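You operate a simulated robot arm through the tools that you are given. There is no shell and no other tool. Be economical: measure what you need, move in short steps, check, and stop when the job is done.

You are at the controls of a simulated robot arm. One attempt, no reset.

Task
Release the stop, reset, inch the lift to the top, then mode off.
Fine: inch it in hand mode.
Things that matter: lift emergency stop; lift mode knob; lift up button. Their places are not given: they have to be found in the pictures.

It is judged by the outcome, as a careful person would: the job done as asked, and still so three seconds after it is handed in. It fails if anything else is knocked over, pushed out of place, dropped, spilled or broken.

Robot
A 7-joint arm with a two-finger parallel gripper, fixed in place. Base frame: the origin is at the foot of the arm, x ahead of it, y to its left, z up. Readings come in cm, degrees, newtons and seconds.
With the tool pointing down near the work surface it reaches from about 14 to 66 cm from the base axis. Its first joint turns from -66.0 to 66.0 degrees. Payload 2.4 kg.
Tool frame: the origin (TCP) lies between the finger pads and is the grasp point; the fingertips stand 3 cm ahead of it; z points along the fingers, y is the line along which they close. Largest opening 9.4 cm; finger width 2.8, thickness 1; the body of the gripper, 5 by 9.6 cm, starts 5.5 cm behind the TCP.
Orientation is told as [roll, pitch, yaw] about the base's x, y, z axes, in that order, counted from this pose: with the fingers straight down and closing along the base's y, the tool's x points along the base's -x, its y along +y and its z along -z.

Tools
- The arm moves only by the tool apply_moves. Its argument "increments" is a list of rows, each an object of numbers (a shift or turn left out is 0, a gripper value left out holds the last): "tx", "ty", "tz": the shift along the tool's x, y, z in cm; "ax", "ay", "az": the turn, a rotation vector about the tool's x, y, z in degrees; "hand": the closure in counts, from 0 (fully open) to 255 (shut). In form: [{"tx": .., "ty": .., "tz": .., "ax": .., "ay": .., "az": .., "hand": ..}, ...]. A call has 1 to 20 rows; each row is the pose to reach, as a shift and turn from the pose commanded when the call began, along the tool's axes at that moment. Each row takes 0.2 s and may step no farther than 5 cm and 8.6 degrees from the row before; otherwise, or with a gripper value out of range, the whole call is refused. A pose out of reach is approached as far as the arm can. The call stops where the force on the tool passes 60 N (or 10 N more than at its start, if that is more) or the arm is blocked; 0.2 s more then pass. The fingers move at their own pace (about 15.3 cm/s each) and stop on an object; they squeeze with about 24 N. The grip force told is the motor's: it shows also when the fingers shut on nothing. Time passes only in rows, and 0.2 s behind the last, so rows that repeat a pose let the fingers close. It gives the time, the measured TCP pose, the force on the tool (base axes), the opening and the grip force at its end, in the units of the frame above (readings bear some noise), and new pictures: "pictures" is both (left out), scene, wrist or none.
- Cameras (640 x 400 px; columns grow to the right, rows downward): "scene" is fixed at [3.61, 46.91, 146.48]; the picture's right is [-0.78, -0.62, 0.00], its down [-0.23, 0.29, -0.93] and it looks along [0.58, -0.73, -0.37] (base axes); focal length 316 px, centre (320, 200). "wrist" rides on the gripper at [-3.7, 0, -5.8] in the tool frame; the picture's right is [0.00, -1.00, 0.00], its down [0.97, 0.00, -0.24] and it looks along [0.24, 0.00, 0.97] (tool axes); focal length 218 px, centre (320, 200).
- probe_pixels(camera, pixels): for up to 12 pixels [column, row] of the newest picture of that camera ("zoom" is the newest enlarged one), the place [x, y, z] in the base frame of the surface seen there, good to about 0.2 cm. It takes no simulated time.
- enlarge(camera, box): a new picture of the part [left, top, right, bottom] of that camera's present view, enlarged. It takes no simulated time.
- close_job(): hands the job in; it is judged then, once.

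Go step by step. Measure first, check grasps and placings, and put right what went wrong. The budget is 80 turns and 120 pictures, counting those below and the enlarged ones. Unless the task says otherwise, let go and move clear before handing in, and close with one line.

The tools are called as a command line: name --argument value ..., lists and objects as JSON in quotes. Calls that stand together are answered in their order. apply_moves: Moves the arm, as the interface text tells. Its arguments: {"type":"object","properties":{"increments":{"type":"array","items":{"type":"object","properties":{"tx":{"type":"number"},"ty":{"type":"number"},"tz":{"type":"number"},"ax":{"type":"number"},"ay":{"type":"number"},"az":{"type":"number"},"hand":{"type":"number"}}}},"pictures":{"type":"string","enum":["both","scene","wrist","none"]}},"required":["increments"]} The other tools are called the same way: probe_pixels (camera, pixels) gives the place of the surface under pixels of a picture; enlarge (camera, box) takes an enlarged picture of a part of a camera's view; close_job () hands the job in.

At the start:

```text
t: 0.0
tcp_pos: [29.64, 11.38, 132.96]
tcp_rot: [0.0, 0.0, 0.1]
contact_force: [0.2, 0.6, 0.0]
opening: 9.36
grasp_force: 0.0
```

scene: 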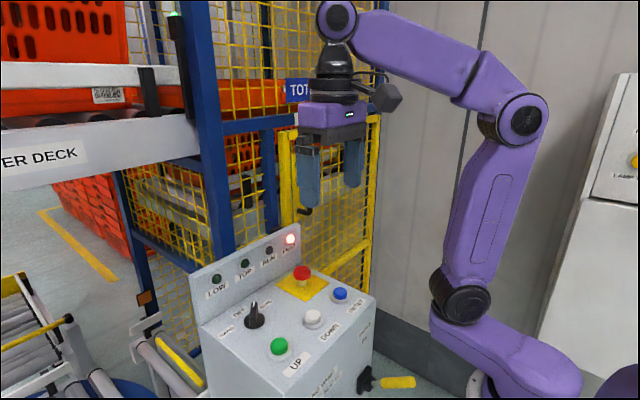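
wrist: 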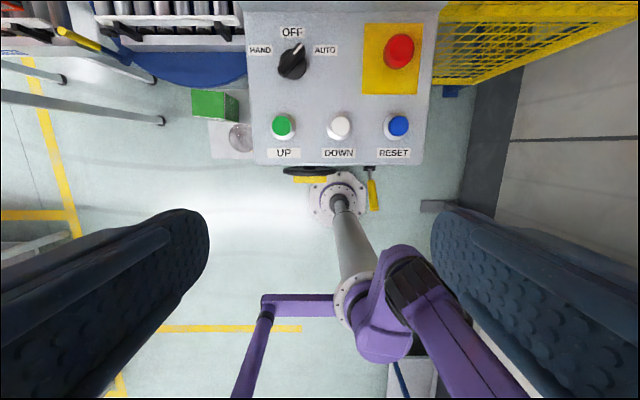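

The wrist picture shows the panel: knob at (292,62), red stop (399,50), UP (283,126), DOWN (340,127), RESET (398,126). I enlarge and measure.

enlarge --camera "wrist" --box '[240, 10, 440, 170]'

enlarge --camera "scene" --box '[180, 220, 400, 400]'

probe_pixels --camera "wrist" --pixels '[[292, 62], [399, 50], [283, 126], [340, 127], [398, 126], [310, 100], [370, 100], [256, 80], [415, 90], [298, 48], [288, 72], [380, 85]]'

```text
2.50 times, centred on (340, 90) of wrist
```

zoom: 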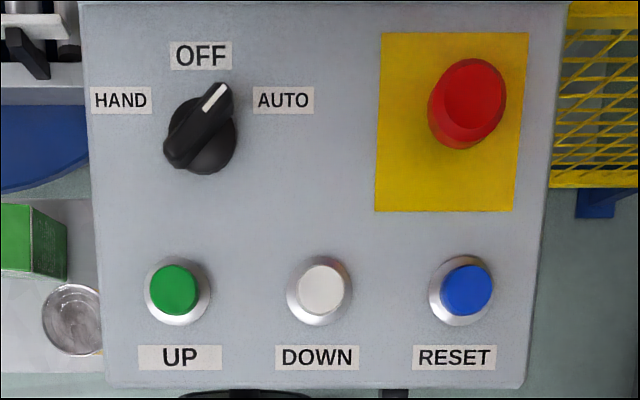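

```text
2.22 times, centred on (290, 310) of scene
```

zoom: 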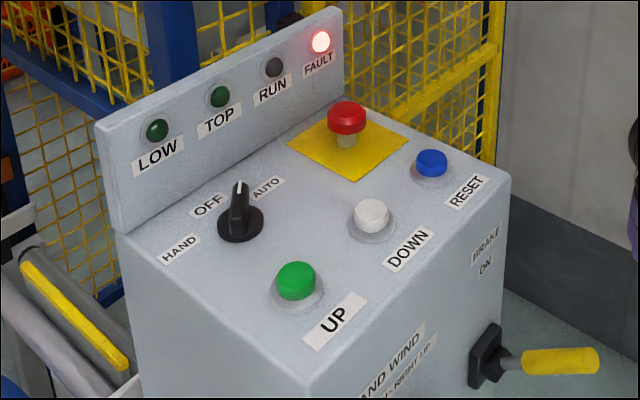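

```text
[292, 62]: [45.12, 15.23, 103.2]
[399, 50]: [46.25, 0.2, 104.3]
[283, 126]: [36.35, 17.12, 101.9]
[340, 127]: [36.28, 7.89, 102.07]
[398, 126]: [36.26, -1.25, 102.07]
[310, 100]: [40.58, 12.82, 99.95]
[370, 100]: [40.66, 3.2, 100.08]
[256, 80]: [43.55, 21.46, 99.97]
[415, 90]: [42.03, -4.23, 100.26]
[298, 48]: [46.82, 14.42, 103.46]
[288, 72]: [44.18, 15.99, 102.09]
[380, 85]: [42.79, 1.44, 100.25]
```

The console top is at z≈100; stop head is at (46.2,0.2,104.3), the knob at (45.3,15.3). The pointer seems between OFF and AUTO. I measure the lamp plate and move above the knob to look closer.

probe_pixels --camera "scene" --pixels '[[196, 268], [297, 224], [290, 240], [217, 280], [245, 263], [269, 251], [302, 271], [303, 281], [340, 293], [278, 343], [254, 305], [260, 318]]'

apply_moves --increments '[{"tx": -4, "ty": 0}, {"tx": -8, "ty": 1}, {"tx": -12, "ty": 2}, {"tx": -15, "ty": 3.5}, {"tx": -15.5, "ty": 4, "tz": 4}, {"tx": -15.5, "ty": 4, "tz": 8}, {"tx": -15.5, "ty": 4, "tz": 12}, {"tx": -15.5, "ty": 4, "tz": 14}, {"tx": -15.5, "ty": 4, "tz": 14}]'

```text
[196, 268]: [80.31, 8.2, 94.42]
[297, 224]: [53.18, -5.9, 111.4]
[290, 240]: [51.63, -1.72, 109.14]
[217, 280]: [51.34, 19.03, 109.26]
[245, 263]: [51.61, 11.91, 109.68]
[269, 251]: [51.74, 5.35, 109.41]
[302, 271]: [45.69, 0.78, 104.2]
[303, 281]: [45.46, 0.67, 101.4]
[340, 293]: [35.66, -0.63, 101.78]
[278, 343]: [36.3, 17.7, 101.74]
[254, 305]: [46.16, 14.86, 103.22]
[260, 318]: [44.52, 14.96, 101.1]
```

```text
t: 2.0
tcp_pos: [45.24, 15.22, 118.88]
tcp_rot: [0.0, 0.1, 0.0]
contact_force: [-0.5, 0.1, 0.6]
opening: 9.41
grasp_force: 0.0
```

scene: 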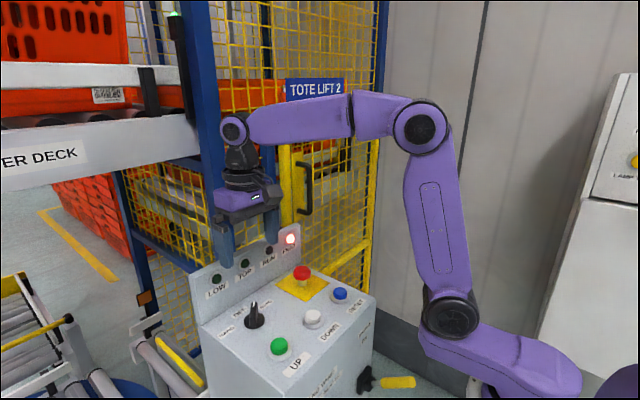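
wrist: 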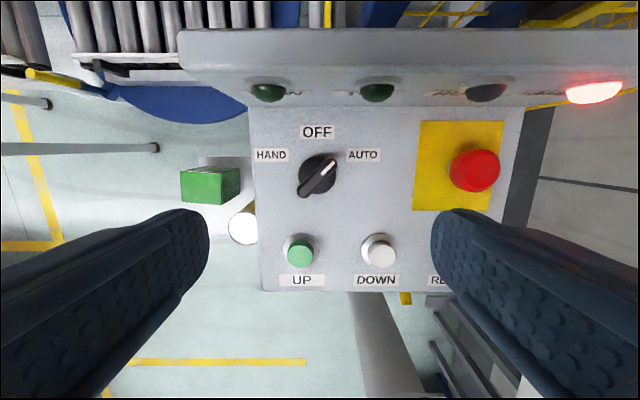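

Hovering above the knob at (318,175). I enlarge to read its angle.

enlarge --camera "wrist" --box '[240, 110, 400, 210]'

enlarge --camera "wrist" --box '[410, 110, 530, 215]'

```text
4.00 times, centred on (320, 160) of wrist
```

zoom: 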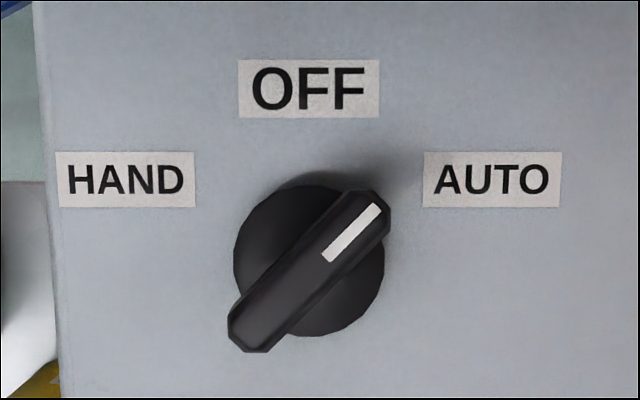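

```text
3.81 times, centred on (470, 162) of wrist
```

zoom: 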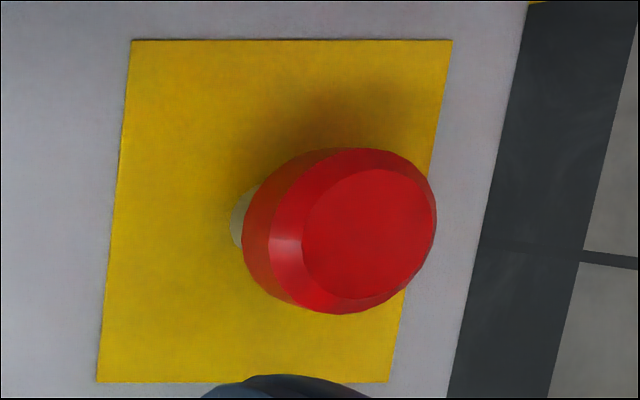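

The knob pointer is at 45° toward AUTO. I measure the bar and stop precisely.

probe_pixels --camera "wrist" --pixels '[[332, 161], [302, 194], [317, 177], [327, 170], [336, 182], [308, 163], [480, 168], [492, 168], [468, 170], [299, 253], [378, 250], [456, 170]]'

```text
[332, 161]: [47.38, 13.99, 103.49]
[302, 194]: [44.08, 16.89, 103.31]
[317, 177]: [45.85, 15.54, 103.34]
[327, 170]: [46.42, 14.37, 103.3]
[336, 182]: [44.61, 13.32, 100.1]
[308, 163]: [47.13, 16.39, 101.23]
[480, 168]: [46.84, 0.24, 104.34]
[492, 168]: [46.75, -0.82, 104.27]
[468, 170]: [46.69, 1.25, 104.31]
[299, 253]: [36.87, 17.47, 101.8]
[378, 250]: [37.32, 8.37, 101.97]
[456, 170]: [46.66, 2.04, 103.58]
```

Knob centre ≈ (45.75,15.45), bar at −45°. I yaw −45°, centre, narrow the fingers and lower part way.

apply_moves --increments '[{"az": 8, "tx": -0.5, "ty": 0.2, "hand": 120}, {"az": 16, "tx": -0.5, "ty": 0.2}, {"az": 24, "tx": -0.5, "ty": 0.2}, {"az": 32, "tx": -0.5, "ty": 0.2}, {"az": 40, "tx": -0.5, "ty": 0.2}, {"az": 45, "tx": -0.5, "ty": 0.2}, {"az": 45, "tx": -0.5, "ty": 0.2, "tz": 4}, {"az": 45, "tx": -0.5, "ty": 0.2, "tz": 8}, {"az": 45, "tx": -0.5, "ty": 0.2, "tz": 10}, {"az": 45, "tx": -0.5, "ty": 0.2, "tz": 10}]'

```text
t: 4.2
tcp_pos: [45.54, 15.68, 108.79]
tcp_rot: [0.0, 0.0, -45.0]
contact_force: [-0.3, 0.2, 0.2]
opening: 4.97
grasp_force: 0.1
```

scene: 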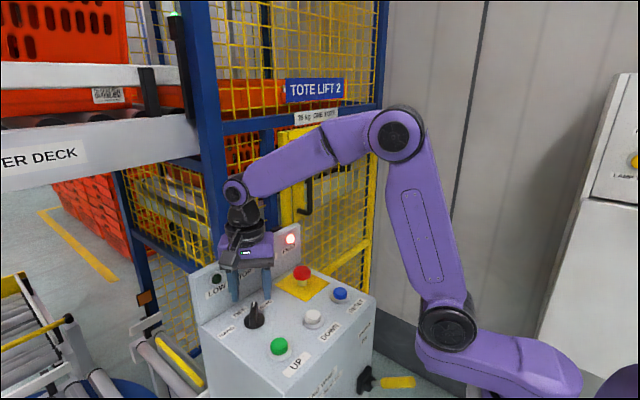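
wrist: 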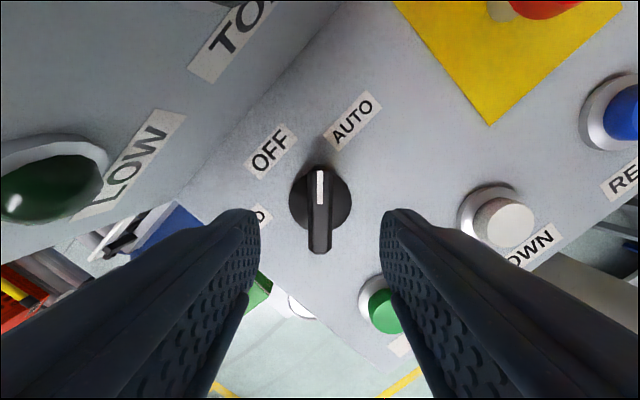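

Bar is aligned and centred between the fingers (320,210). Descend 4.3 cm and close.

probe_pixels --camera "wrist" --pixels '[[320, 175], [320, 200], [320, 235]]'

apply_moves --increments '[{"tz": 2}, {"tz": 3.5}, {"tz": 4.2}, {"tz": 4.2, "hand": 255}, {"tz": 4.2, "hand": 255}, {"tz": 4.2, "hand": 255}]'

```text
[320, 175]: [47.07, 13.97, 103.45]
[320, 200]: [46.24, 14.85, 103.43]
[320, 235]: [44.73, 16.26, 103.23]
```

```text
t: 5.6
tcp_pos: [45.72, 15.66, 104.72]
tcp_rot: [0.1, -0.1, -45.0]
contact_force: [1.8, 1.8, -1.3]
opening: 1.4
grasp_force: 44.7
```

scene: 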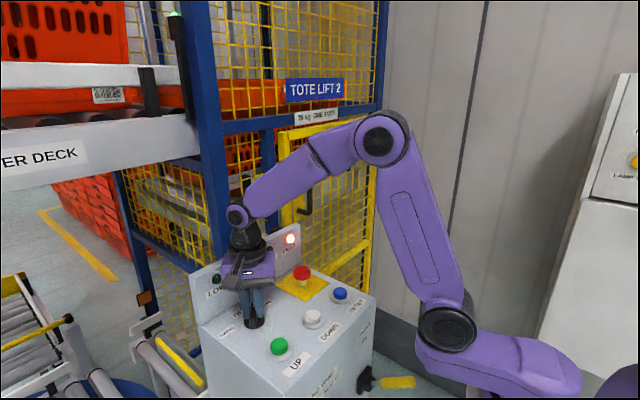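
wrist: 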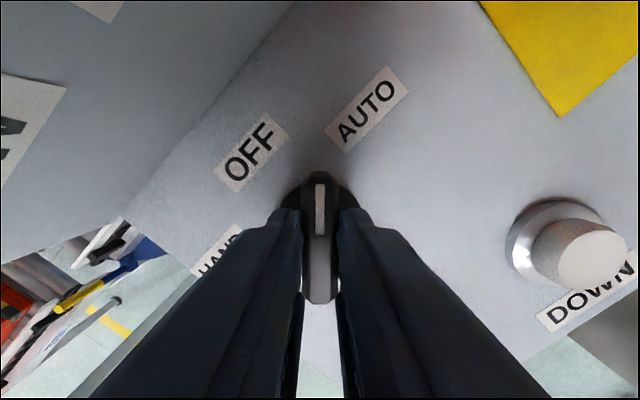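

Gripped the knob (opening 1.4). Turn it 90° counter-clockwise (seen from above) to HAND.

apply_moves --increments '[{"az": -8}, {"az": -16}, {"az": -24}, {"az": -32}, {"az": -40}, {"az": -48}, {"az": -56}, {"az": -64}, {"az": -72}, {"az": -80}, {"az": -88}, {"az": -90}, {"az": -90}]'

```text
t: 8.4
tcp_pos: [45.62, 15.51, 104.73]
tcp_rot: [0.0, 0.0, 45.1]
contact_force: [-3.6, 1.0, -9.3]
opening: 1.35
grasp_force: 45.0
```

scene: 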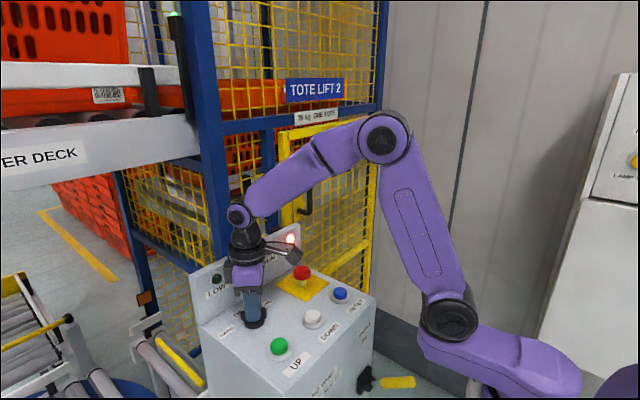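
wrist: 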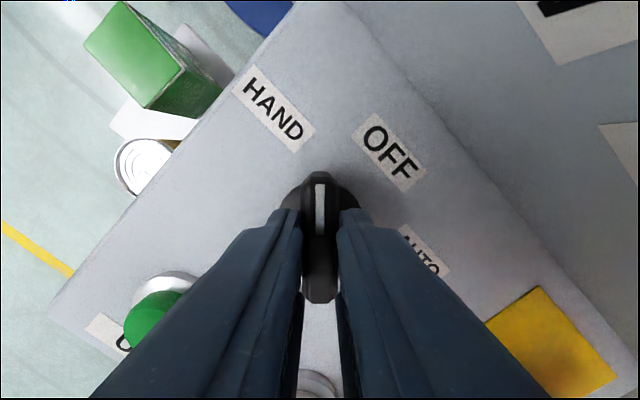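

Pointer now at HAND (label at (275,110)). Release, rise, and go above the stop.

apply_moves --increments '[{"hand": 120}, {"hand": 120}, {"tz": -4}, {"tz": -8}, {"tz": -12}, {"tz": -12, "tx": 3, "ty": -3.4, "az": 8, "hand": 60}, {"tz": -12, "tx": 6, "ty": -6.8, "az": 16}, {"tz": -12, "tx": 9, "ty": -10, "az": 24}, {"tz": -12, "tx": 10.2, "ty": -11.5, "az": 32}, {"tz": -12, "tx": 10.2, "ty": -11.5, "az": 40}, {"tz": -12, "tx": 10.2, "ty": -11.5, "az": 45}, {"tz": -12, "tx": 10.2, "ty": -11.5, "az": 45}]'

```text
t: 11.0
tcp_pos: [46.61, 0.09, 116.66]
tcp_rot: [0.0, 0.0, -0.1]
contact_force: [-0.8, -0.1, 0.8]
opening: 7.16
grasp_force: 0.0
```

scene: 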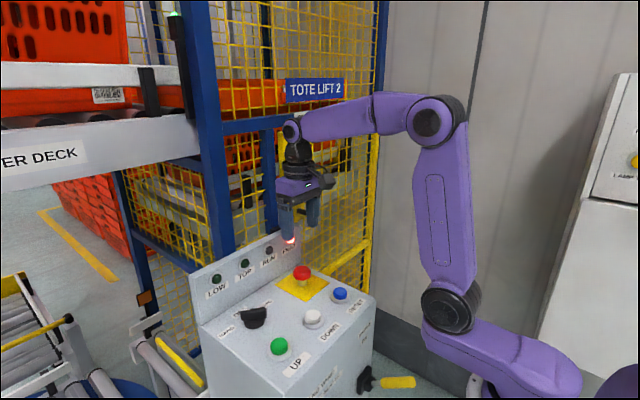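
wrist: 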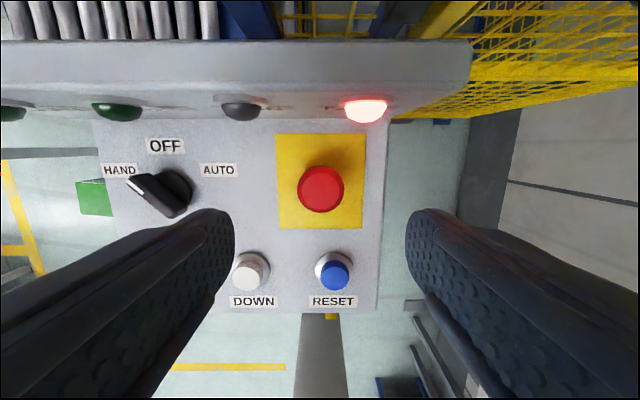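

The knob stayed at HAND; the stop is centred at (321,188). I check the stop for arrows and measure it and the lamp plate.

enlarge --camera "wrist" --box '[270, 130, 370, 230]'

probe_pixels --camera "wrist" --pixels '[[321, 188], [301, 188], [340, 188], [321, 170], [321, 208], [366, 103], [366, 118], [340, 85], [340, 45], [300, 100], [334, 274], [334, 262]]'

enlarge --camera "scene" --box '[260, 220, 360, 310]'

```text
4.00 times, centred on (320, 180) of wrist
```

zoom: 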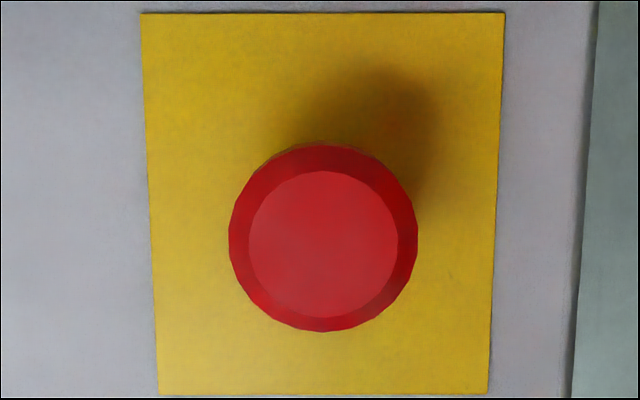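

```text
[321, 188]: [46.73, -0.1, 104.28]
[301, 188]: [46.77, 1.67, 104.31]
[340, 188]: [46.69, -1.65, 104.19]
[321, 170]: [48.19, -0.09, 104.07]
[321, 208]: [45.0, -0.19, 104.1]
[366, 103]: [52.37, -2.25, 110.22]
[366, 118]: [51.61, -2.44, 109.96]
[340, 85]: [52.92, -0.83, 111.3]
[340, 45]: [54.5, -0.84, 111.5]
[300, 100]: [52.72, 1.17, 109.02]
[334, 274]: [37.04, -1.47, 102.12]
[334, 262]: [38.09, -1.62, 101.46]
```

```text
4.44 times, centred on (310, 265) of scene
```

zoom: 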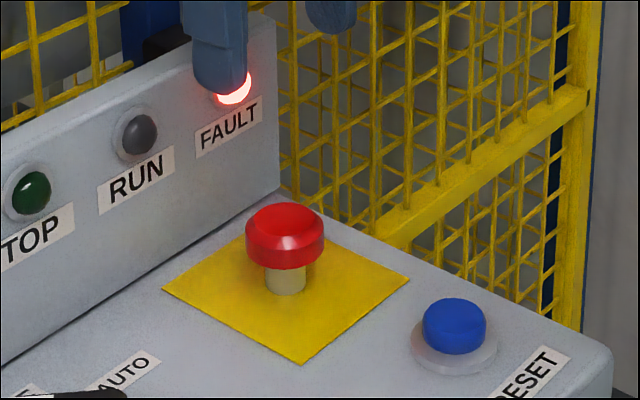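

Stop head centre (46.65,−0.05), Ø≈3.7, z to 104.3; lamp plate front at x≈52.5 leaves room. Yaw +30°, lower, grip the head.

apply_moves --increments '[{"az": -8, "ty": -0.1}, {"az": -16, "ty": -0.1}, {"az": -24, "ty": -0.1}, {"az": -30, "ty": -0.1}, {"az": -30, "ty": -0.1, "tz": 4}, {"az": -30, "ty": -0.1, "tz": 8}, {"az": -30, "ty": -0.1, "tz": 10}, {"az": -30, "ty": -0.1, "tz": 11.2}, {"az": -30, "ty": -0.1, "tz": 11.2, "hand": 255}, {"az": -30, "ty": -0.1, "tz": 11.2, "hand": 255}, {"az": -30, "ty": -0.1, "tz": 11.2, "hand": 255}]'

```text
t: 13.4
tcp_pos: [46.67, 0.14, 105.53]
tcp_rot: [0.0, 0.1, 30.0]
contact_force: [-3.4, 3.6, -0.5]
opening: 4.1
grasp_force: 44.9
```

scene: 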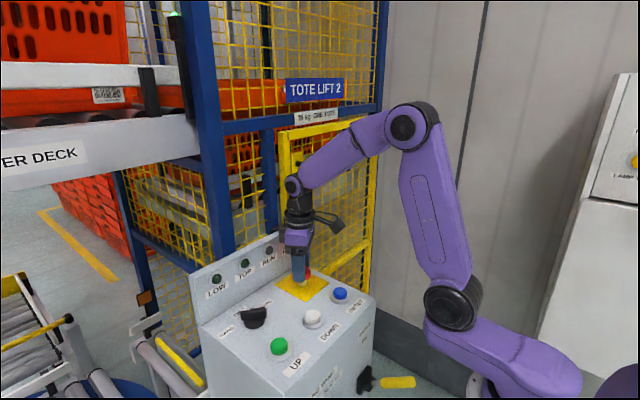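
wrist: 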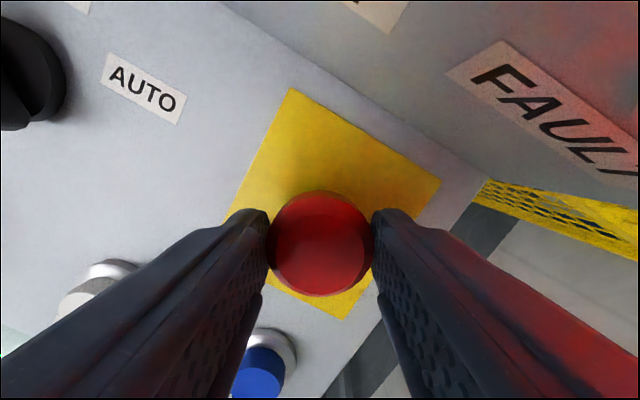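

Head gripped (opening 4.1). Twist clockwise about 60°.

apply_moves --increments '[{"az": 8}, {"az": 16}, {"az": 24}, {"az": 32}, {"az": 40}, {"az": 48}, {"az": 56}, {"az": 64}, {"az": 70}, {"az": 70}]'

```text
t: 15.6
tcp_pos: [46.69, -0.05, 105.5]
tcp_rot: [0.1, 0.1, -40.3]
contact_force: [-2.9, -6.4, 0.2]
opening: 4.12
grasp_force: 44.5
```

scene: 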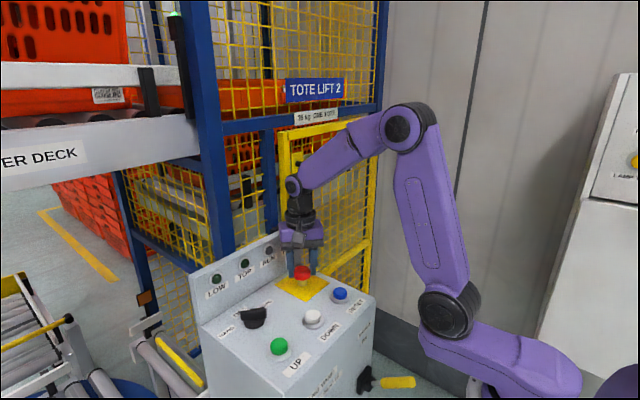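
wrist: 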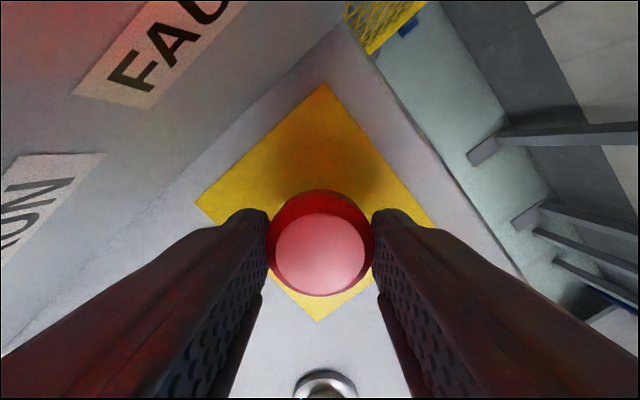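

The twist was made; the head may or may not have popped. Open, rise, and measure it.

apply_moves --increments '[{"hand": 60}, {"hand": 60}, {"tz": -4}, {"tz": -8}, {"tz": -11}, {"tz": -11, "az": -8}, {"tz": -11, "az": -16}, {"tz": -11, "az": -24}, {"tz": -11, "az": -32}, {"tz": -11, "az": -40}, {"tz": -11, "az": -40}]'

enlarge --camera "scene" --box '[260, 220, 360, 310]'

probe_pixels --camera "wrist" --pixels '[[321, 188], [312, 188], [330, 188], [321, 180], [334, 274], [330, 270]]'

```text
t: 18.0
tcp_pos: [46.68, -0.12, 116.43]
tcp_rot: [0.0, 0.0, 0.1]
contact_force: [-0.5, 0.4, -0.5]
opening: 7.2
grasp_force: 0.1
```

scene: 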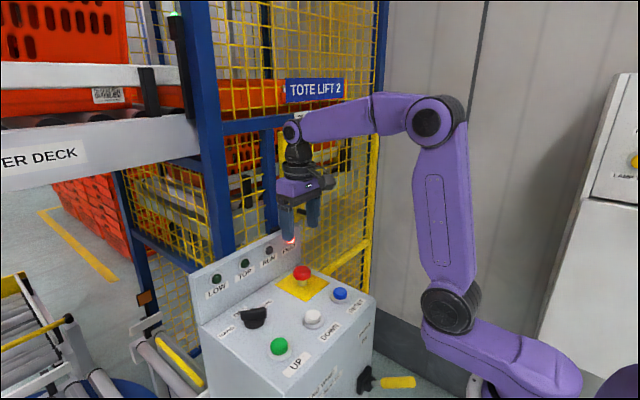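
wrist: 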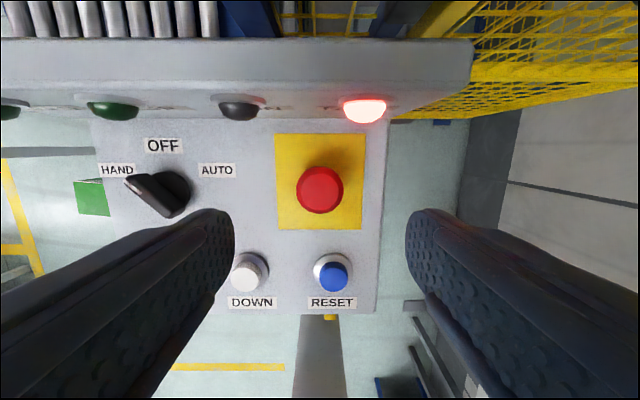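

```text
4.44 times, centred on (310, 265) of scene
```

zoom: 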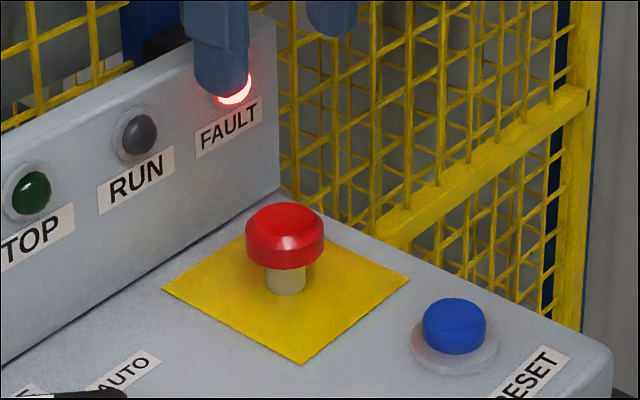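

```text
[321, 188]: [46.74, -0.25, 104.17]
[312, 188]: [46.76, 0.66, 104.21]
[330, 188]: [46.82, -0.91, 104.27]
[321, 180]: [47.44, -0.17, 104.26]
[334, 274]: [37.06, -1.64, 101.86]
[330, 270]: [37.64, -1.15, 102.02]
```

Head height is unchanged (104.2), so the twist did not pop it. Now grip again a little lower and pull straight up.

apply_moves --increments '[{"tz": 4}, {"tz": 8}, {"tz": 10.5}, {"tz": 11.7}, {"tz": 11.7, "hand": 255}, {"tz": 11.7, "hand": 255}, {"tz": 11.7, "hand": 255}, {"tz": 11.5, "hand": 255}, {"tz": 11.2, "hand": 255}, {"tz": 10.9, "hand": 255}, {"tz": 10.6, "hand": 255}, {"tz": 10.6, "hand": 255}]'

enlarge --camera "scene" --box '[260, 220, 360, 310]'

```text
t: 20.6
tcp_pos: [46.81, -0.07, 105.81]
tcp_rot: [-0.1, 0.3, -0.1]
contact_force: [5.3, -2.6, -29.0]
opening: 4.09
grasp_force: 44.9
```

scene: 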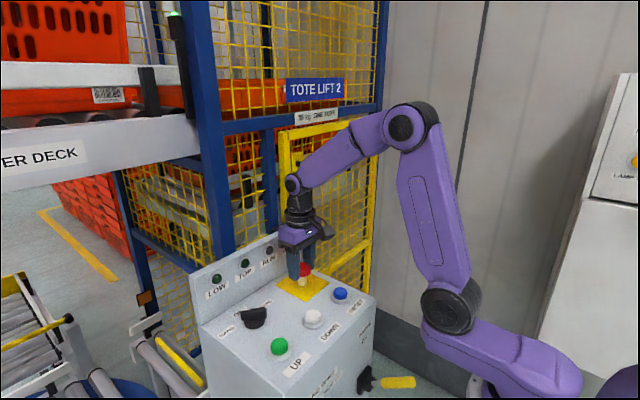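
wrist: 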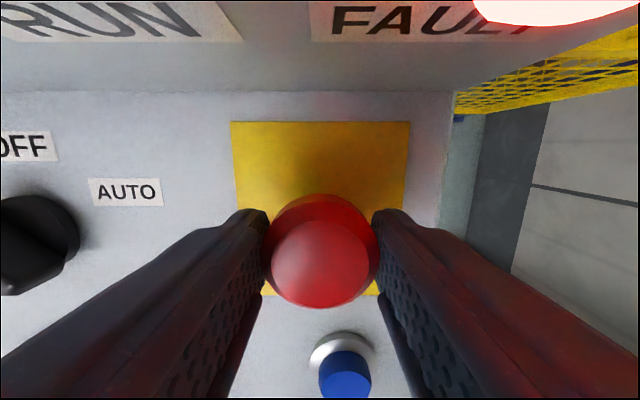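

```text
4.44 times, centred on (310, 265) of scene
```

zoom: 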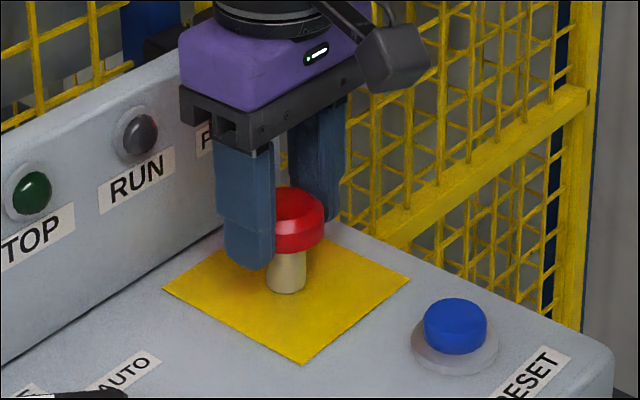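

The head rose (longer neck visible) with 29 N of pull. Release and see whether it stays up.

apply_moves --increments '[{"hand": 60}, {"hand": 60}, {"tz": -4}, {"tz": -8}, {"tz": -10.6}, {"tz": -10.6}]'

enlarge --camera "scene" --box '[260, 220, 360, 310]'

probe_pixels --camera "wrist" --pixels '[[321, 188], [312, 188], [330, 188], [321, 180], [334, 274], [330, 270]]'

```text
t: 22.0
tcp_pos: [46.57, 0.13, 116.54]
tcp_rot: [-0.1, 0.0, 0.0]
contact_force: [0.2, 0.0, -0.5]
opening: 7.2
grasp_force: 0.0
```

scene: 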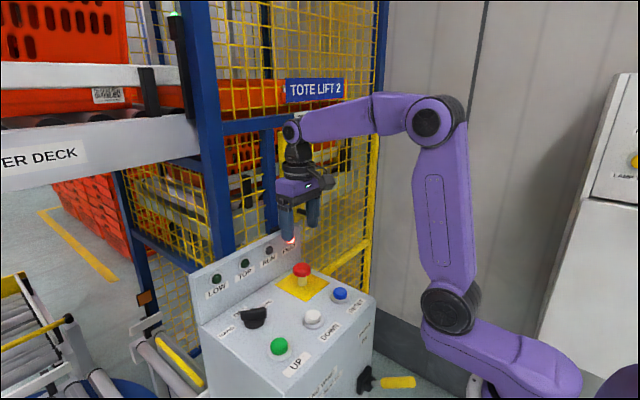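
wrist: 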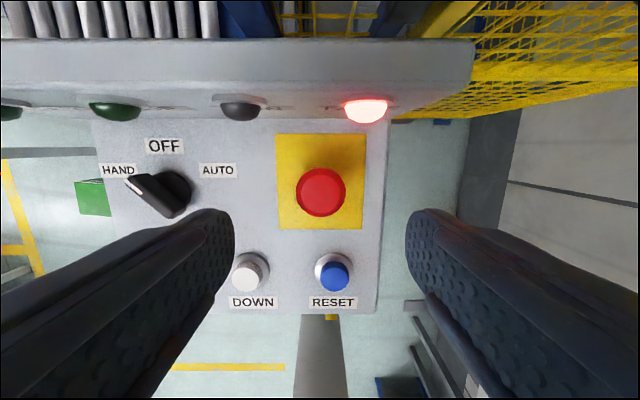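

```text
4.44 times, centred on (310, 265) of scene
```

zoom: 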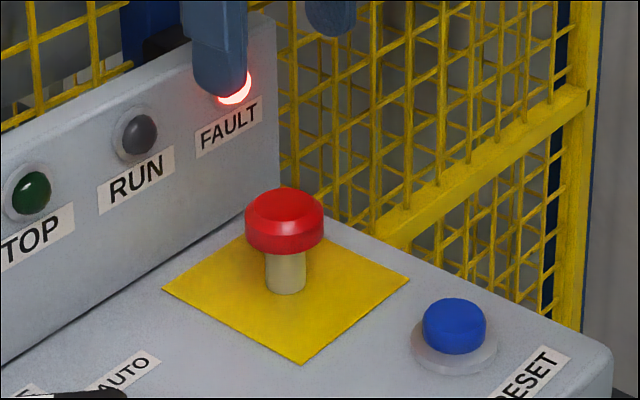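

```text
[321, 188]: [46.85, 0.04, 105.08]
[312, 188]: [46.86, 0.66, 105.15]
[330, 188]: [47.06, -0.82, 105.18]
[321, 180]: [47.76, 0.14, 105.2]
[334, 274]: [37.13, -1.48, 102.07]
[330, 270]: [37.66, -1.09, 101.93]
```

The stop stays up (105.15, up ~1 cm): released. Now close the fingers and go above RESET at about (36.7,−1.4).

apply_moves --increments '[{"tx": 4, "ty": -0.8, "hand": 255}, {"tx": 8, "ty": -1.5}, {"tx": 9.9, "ty": -1.5}, {"tx": 9.9, "ty": -1.5, "tz": 4}, {"tx": 9.9, "ty": -1.5, "tz": 8}, {"tx": 9.9, "ty": -1.5, "tz": 9}, {"tx": 9.9, "ty": -1.5, "tz": 9}]'

enlarge --camera "scene" --box '[260, 220, 400, 330]'

```text
t: 23.6
tcp_pos: [36.64, -1.53, 107.46]
tcp_rot: [0.0, -0.1, 0.0]
contact_force: [0.2, -0.2, -0.4]
opening: 0.0
grasp_force: 24.1
```

scene: 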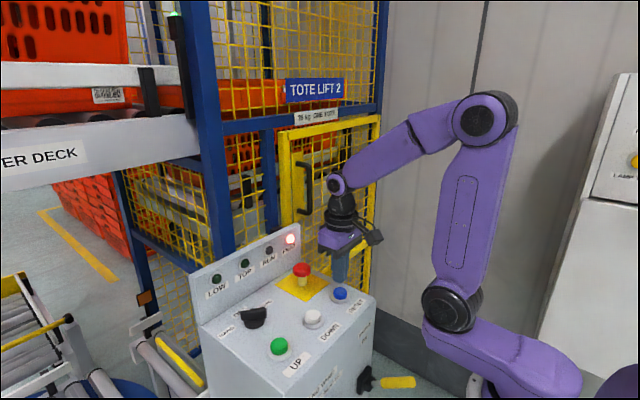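
wrist: 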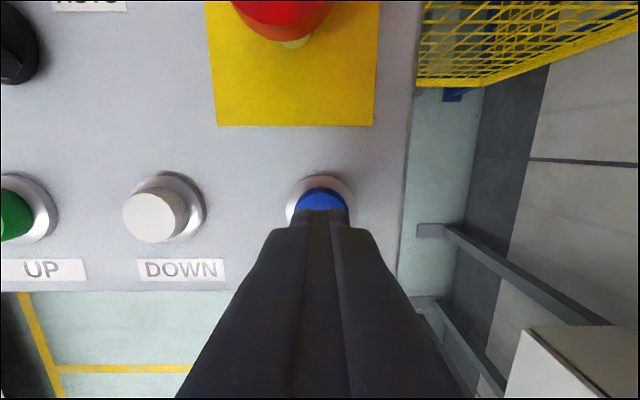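

```text
3.64 times, centred on (330, 275) of scene
```

zoom: 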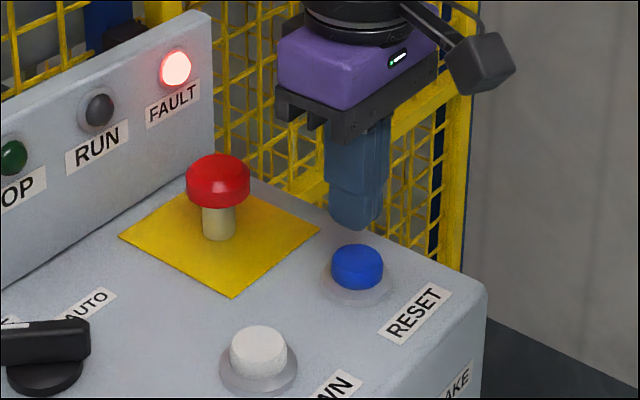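

Aligned over RESET (blue at (320,200)). Press down ~0.6 cm past contact, hold briefly, and lift.

apply_moves --increments '[{"tz": 1.5}, {"tz": 2.3}, {"tz": 2.6}, {"tz": 2.9}, {"tz": 3.0}, {"tz": 3.0}]' --pictures "scene"

```text
t: 25.0
tcp_pos: [36.65, -1.51, 104.49]
tcp_rot: [0.0, 0.0, -0.1]
contact_force: [0.2, 0.4, 3.5]
opening: 0.0
grasp_force: 24.5
```

scene: 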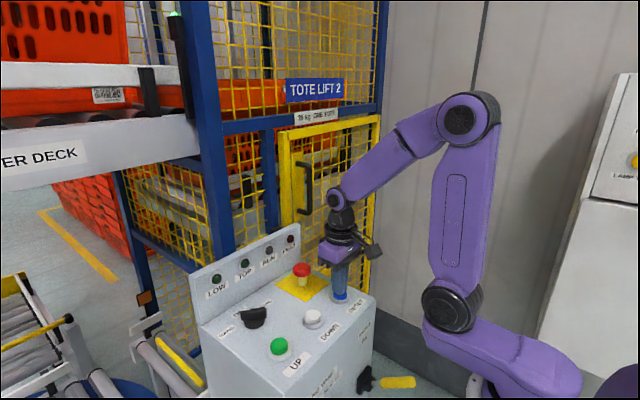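

FAULT lamp (290,239) is out: reset done. Lift off and go above UP at (36.65,17.4).

apply_moves --increments '[{"tz": -3}, {"tz": -5}, {"tz": -5, "ty": 5}, {"tz": -5, "ty": 10}, {"tz": -5, "ty": 15}, {"tz": -5, "ty": 18.9}, {"tz": -3, "ty": 18.9}, {"tz": -3, "ty": 18.9}]'

enlarge --camera "scene" --box '[180, 220, 360, 380]'

```text
t: 26.8
tcp_pos: [36.68, 17.47, 107.56]
tcp_rot: [0.0, 0.1, 0.0]
contact_force: [1.1, 0.0, -0.1]
opening: 0.01
grasp_force: 24.2
```

scene: 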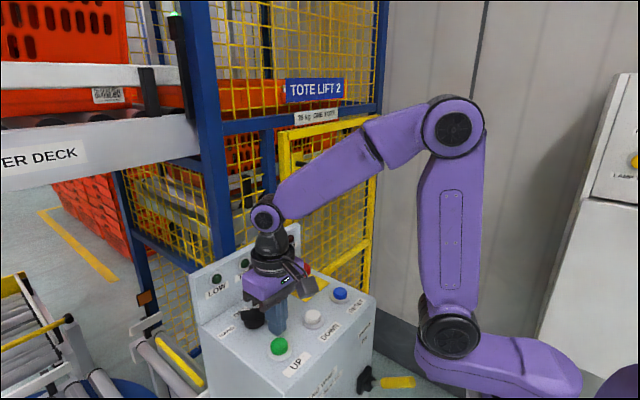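
wrist: 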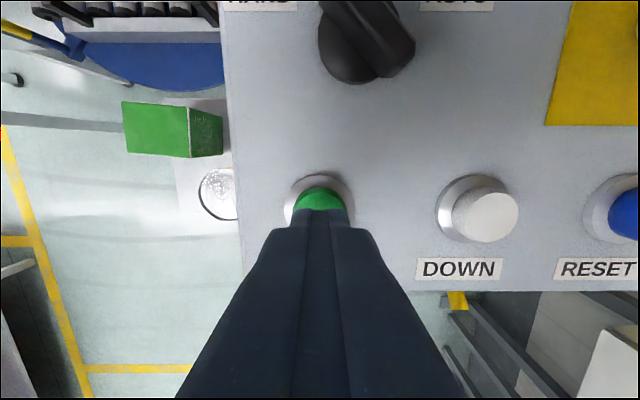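

```text
2.50 times, centred on (270, 300) of scene
```

zoom: 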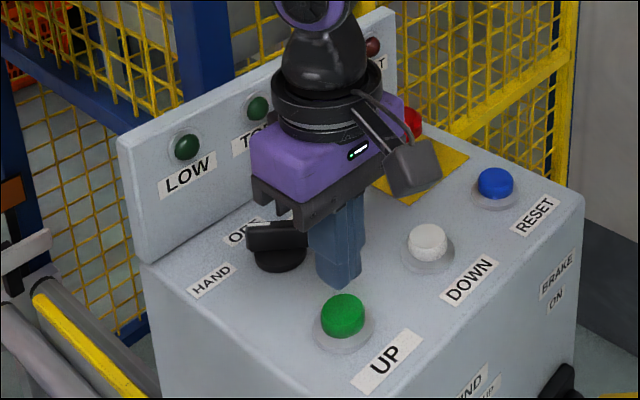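

Aligned over UP; TOP lamp visible at (246,263). Press and hold about 1 s, watching.

apply_moves --increments '[{"tz": 1.5}, {"tz": 2.4}, {"tz": 2.8}, {"tz": 3.0}, {"tz": 3.0}, {"tz": 3.0}, {"tz": 3.0}]'

enlarge --camera "scene" --box '[180, 220, 360, 380]'

```text
t: 28.4
tcp_pos: [36.65, 17.44, 104.43]
tcp_rot: [0.0, -0.1, 0.1]
contact_force: [1.5, 1.2, 3.7]
opening: 0.0
grasp_force: 23.8
```

scene: 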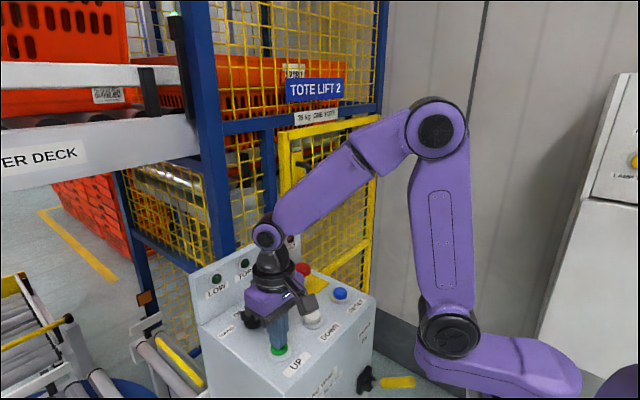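
wrist: 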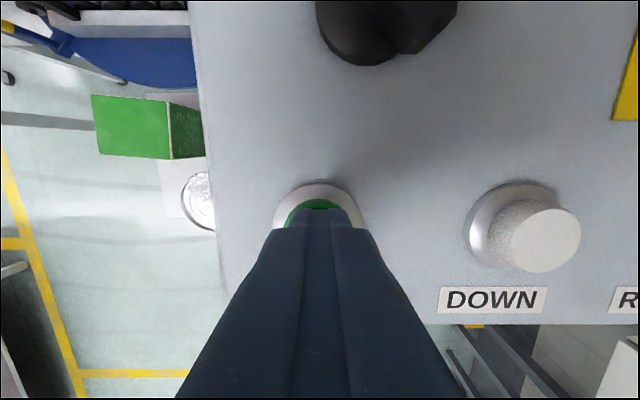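

```text
2.50 times, centred on (270, 300) of scene
```

zoom: 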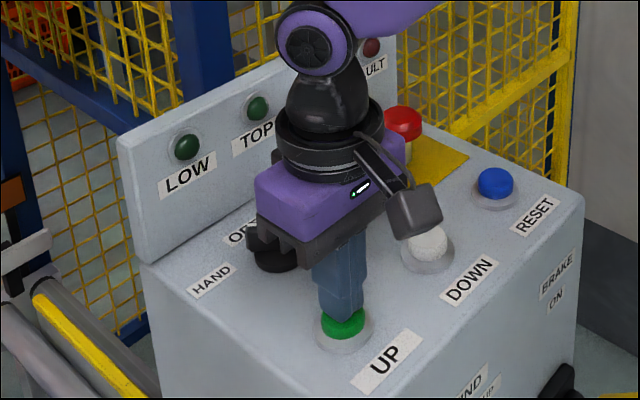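

An orange tote behind the mesh is rising (around (290,70)); the TOP lamp is still dark. Hold in short steps.

apply_moves --increments '[{"tz": 0}, {"tz": 0}]' --pictures "scene"

```text
t: 29.0
tcp_pos: [36.51, 17.43, 104.54]
tcp_rot: [0.1, 0.0, 0.1]
contact_force: [1.2, 0.1, 2.8]
opening: 0.0
grasp_force: 23.8
```

scene: 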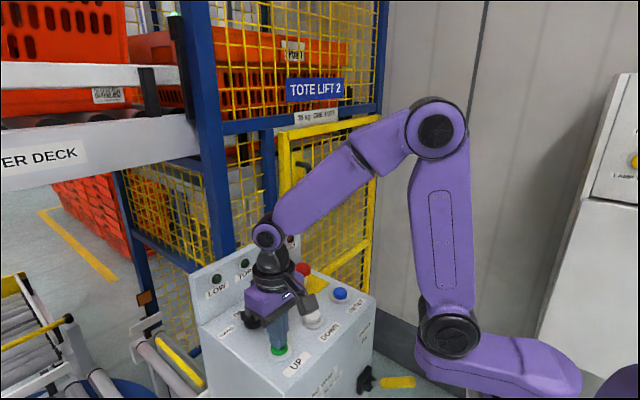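

Still rising (tote rim now about row 40), TOP dark. Continue.

apply_moves --increments '[{"tz": 0}]' --pictures "scene"

```text
t: 29.4
tcp_pos: [36.63, 17.39, 104.48]
tcp_rot: [0.0, 0.0, -0.1]
contact_force: [2.0, 0.8, 3.3]
opening: 0.0
grasp_force: 24.2
```

scene: 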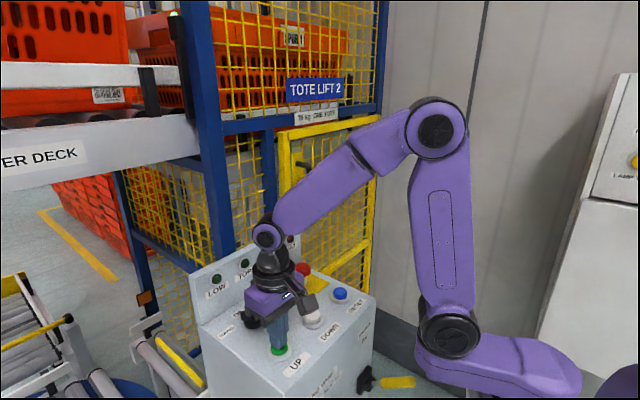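

Tote rim is near row 25 and TOP is still dark. Continue in small steps.

apply_moves --increments '[{"tz": 0}]' --pictures "scene"

```text
t: 29.8
tcp_pos: [36.69, 17.38, 104.49]
tcp_rot: [0.0, 0.0, 0.0]
contact_force: [0.7, -0.2, 2.3]
opening: 0.01
grasp_force: 24.1
```

scene: 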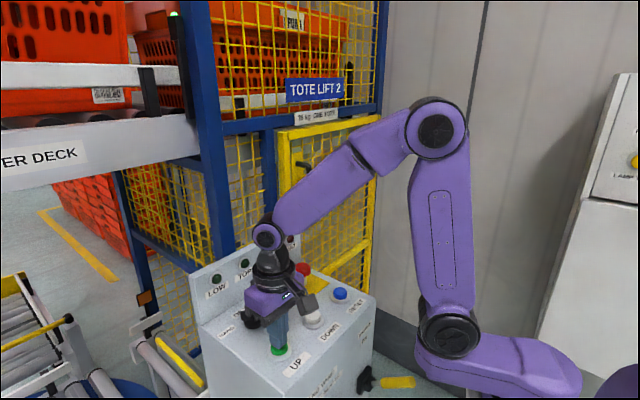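

Still rising, tote bottom at about row 98; TOP dark. Continue.

apply_moves --increments '[{"tz": 0}]' --pictures "scene"

```text
t: 30.2
tcp_pos: [36.61, 17.38, 104.53]
tcp_rot: [0.0, 0.1, -0.1]
contact_force: [0.0, -0.6, 3.8]
opening: 0.0
grasp_force: 24.0
```

scene: 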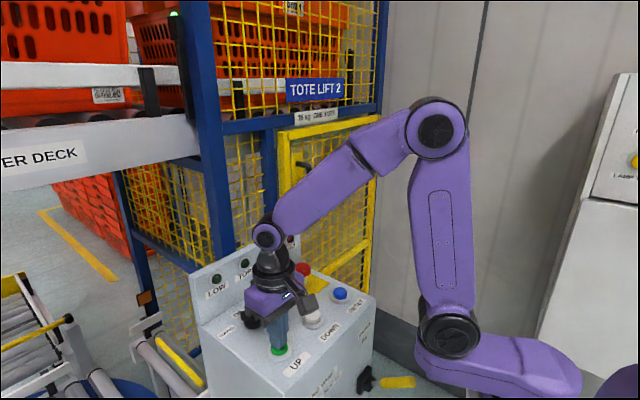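

Lift still moving, TOP lamp dark. Continue.

apply_moves --increments '[{"tz": 0}]' --pictures "scene"

enlarge --camera "scene" --box '[120, 0, 360, 280]'

```text
t: 30.6
tcp_pos: [36.73, 17.32, 104.52]
tcp_rot: [-0.1, 0.0, 0.1]
contact_force: [1.6, -0.5, 3.0]
opening: 0.0
grasp_force: 23.8
```

scene: 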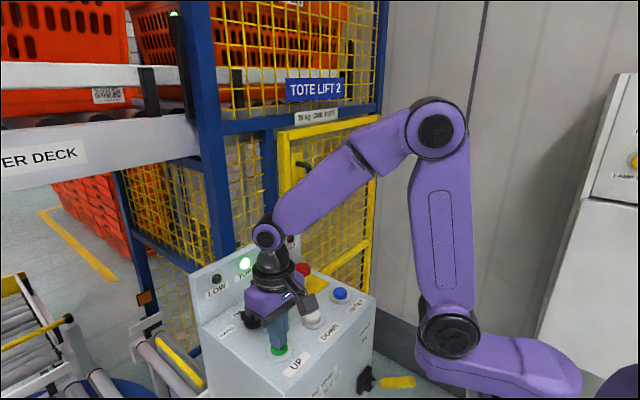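

```text
1.43 times, centred on (240, 140) of scene
```

zoom: 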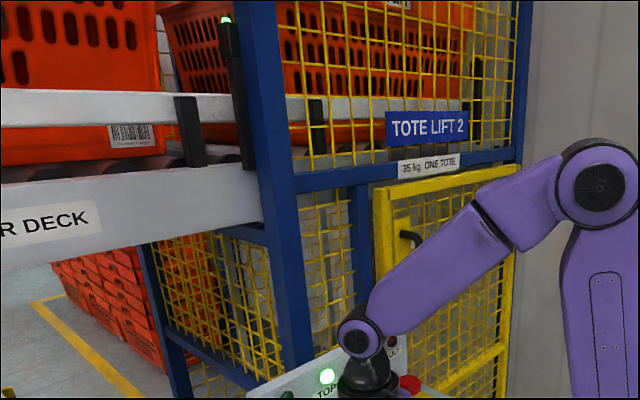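

TOP lamp (245,263) is lit. Release the button at once, lift, and go over the knob at yaw +45°.

apply_moves --increments '[{"tz": -3}, {"tz": -7}, {"tz": -9, "tx": -4, "ty": -1, "az": -8, "hand": 120}, {"tz": -9, "tx": -8, "ty": -1.9, "az": -16}, {"tz": -9, "tx": -9, "ty": -1.9, "az": -24}, {"tz": -9, "tx": -9, "ty": -1.9, "az": -32}, {"tz": -9, "tx": -9, "ty": -1.9, "az": -40}, {"tz": -9, "tx": -9, "ty": -1.9, "az": -45}, {"tz": -4.3, "tx": -9, "ty": -1.9, "az": -45}, {"tz": -4.3, "tx": -9, "ty": -1.9, "az": -45}]'

```text
t: 32.8
tcp_pos: [45.73, 15.56, 108.73]
tcp_rot: [0.0, 0.0, 44.9]
contact_force: [0.3, -0.1, -0.1]
opening: 5.0
grasp_force: 0.1
```

scene: 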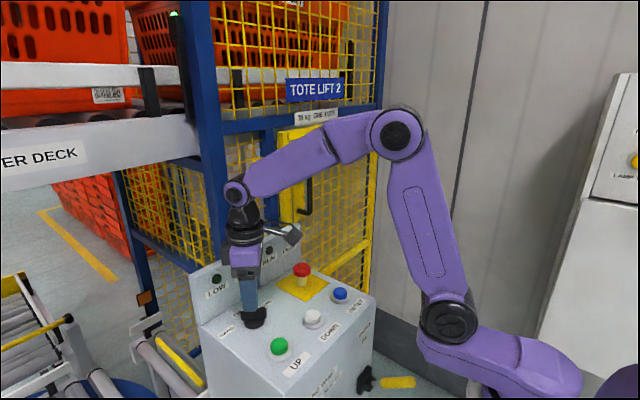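
wrist: 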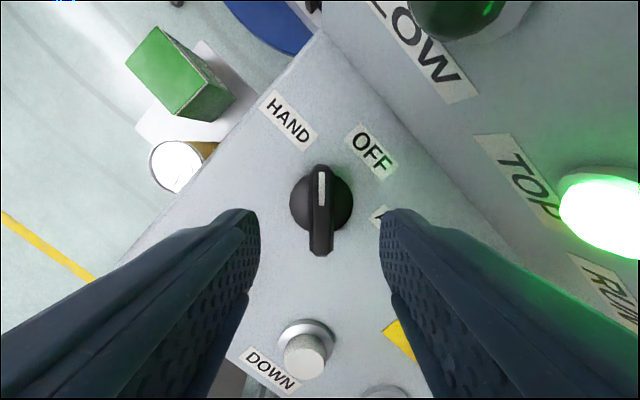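

TOP is lit and the knob bar is aligned between the fingers. Lower, grip, and turn 45° clockwise to OFF.

apply_moves --increments '[{"tz": 2}, {"tz": 3.5}, {"tz": 4.1}, {"tz": 4.1, "hand": 255}, {"tz": 4.1, "hand": 255}, {"tz": 4.1, "hand": 255}, {"tz": 4.1, "az": 8}, {"tz": 4.1, "az": 16}, {"tz": 4.1, "az": 24}, {"tz": 4.1, "az": 32}, {"tz": 4.1, "az": 40}, {"tz": 4.1, "az": 45}, {"tz": 4.1, "az": 45}]'

```text
t: 35.6
tcp_pos: [45.66, 15.47, 104.7]
tcp_rot: [0.0, 0.1, -0.1]
contact_force: [-1.7, -4.3, -3.1]
opening: 1.38
grasp_force: 44.5
```

scene: 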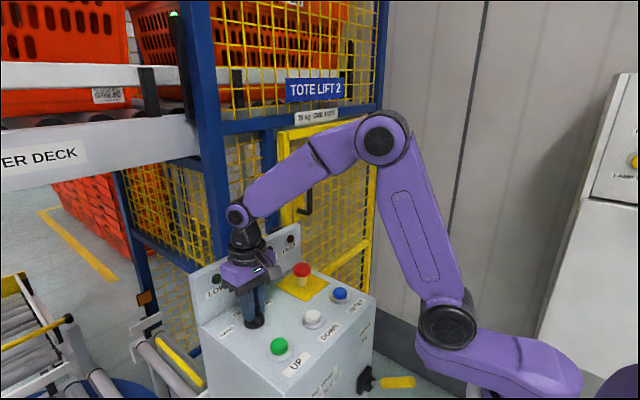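
wrist: 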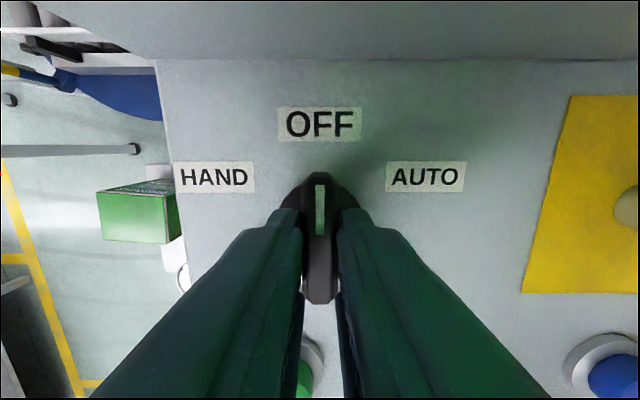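

The pointer is at OFF. Release and move clear, back toward the start pose.

apply_moves --increments '[{"hand": 120}, {"hand": 120}, {"tz": -4}, {"tz": -8}, {"tz": -12}, {"tz": -16, "tx": 2}, {"tz": -19, "tx": 6}, {"tz": -20, "tx": 10}, {"tz": -20, "tx": 10}]'

enlarge --camera "scene" --box '[180, 220, 360, 380]'

```text
t: 37.6
tcp_pos: [35.72, 15.43, 124.8]
tcp_rot: [0.0, -0.1, 0.1]
contact_force: [0.0, 0.3, 0.4]
opening: 4.96
grasp_force: 0.0
```

scene: 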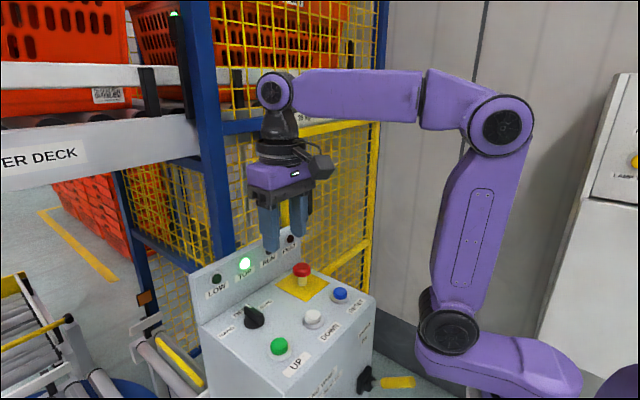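
wrist: 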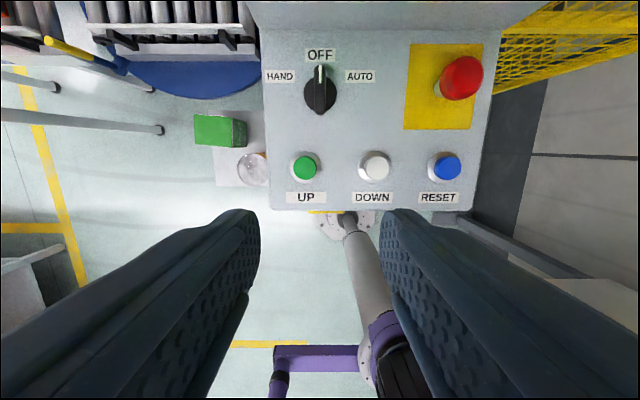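

```text
2.50 times, centred on (270, 300) of scene
```

zoom: 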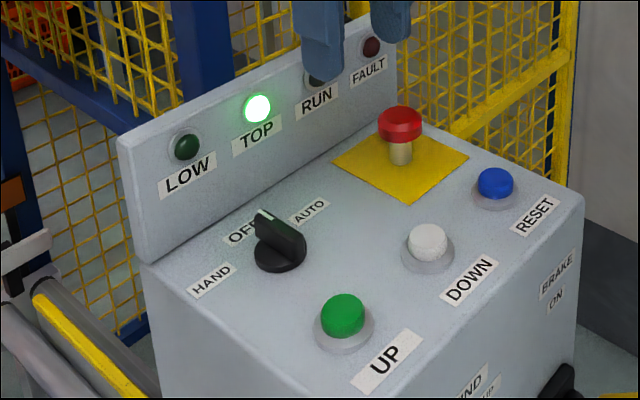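

The pictures show the knob at OFF (320,85), TOP lit, FAULT out, the stop up and the arm clear, so I hand in.

close_job

```text
The job is handed in.
```

The job is done and handed in: I released the stop, reset the fault, raised the lift in HAND until the TOP lamp lit (one held press of UP, watched in short steps), then turned the mode knob to OFF and moved the arm clear.
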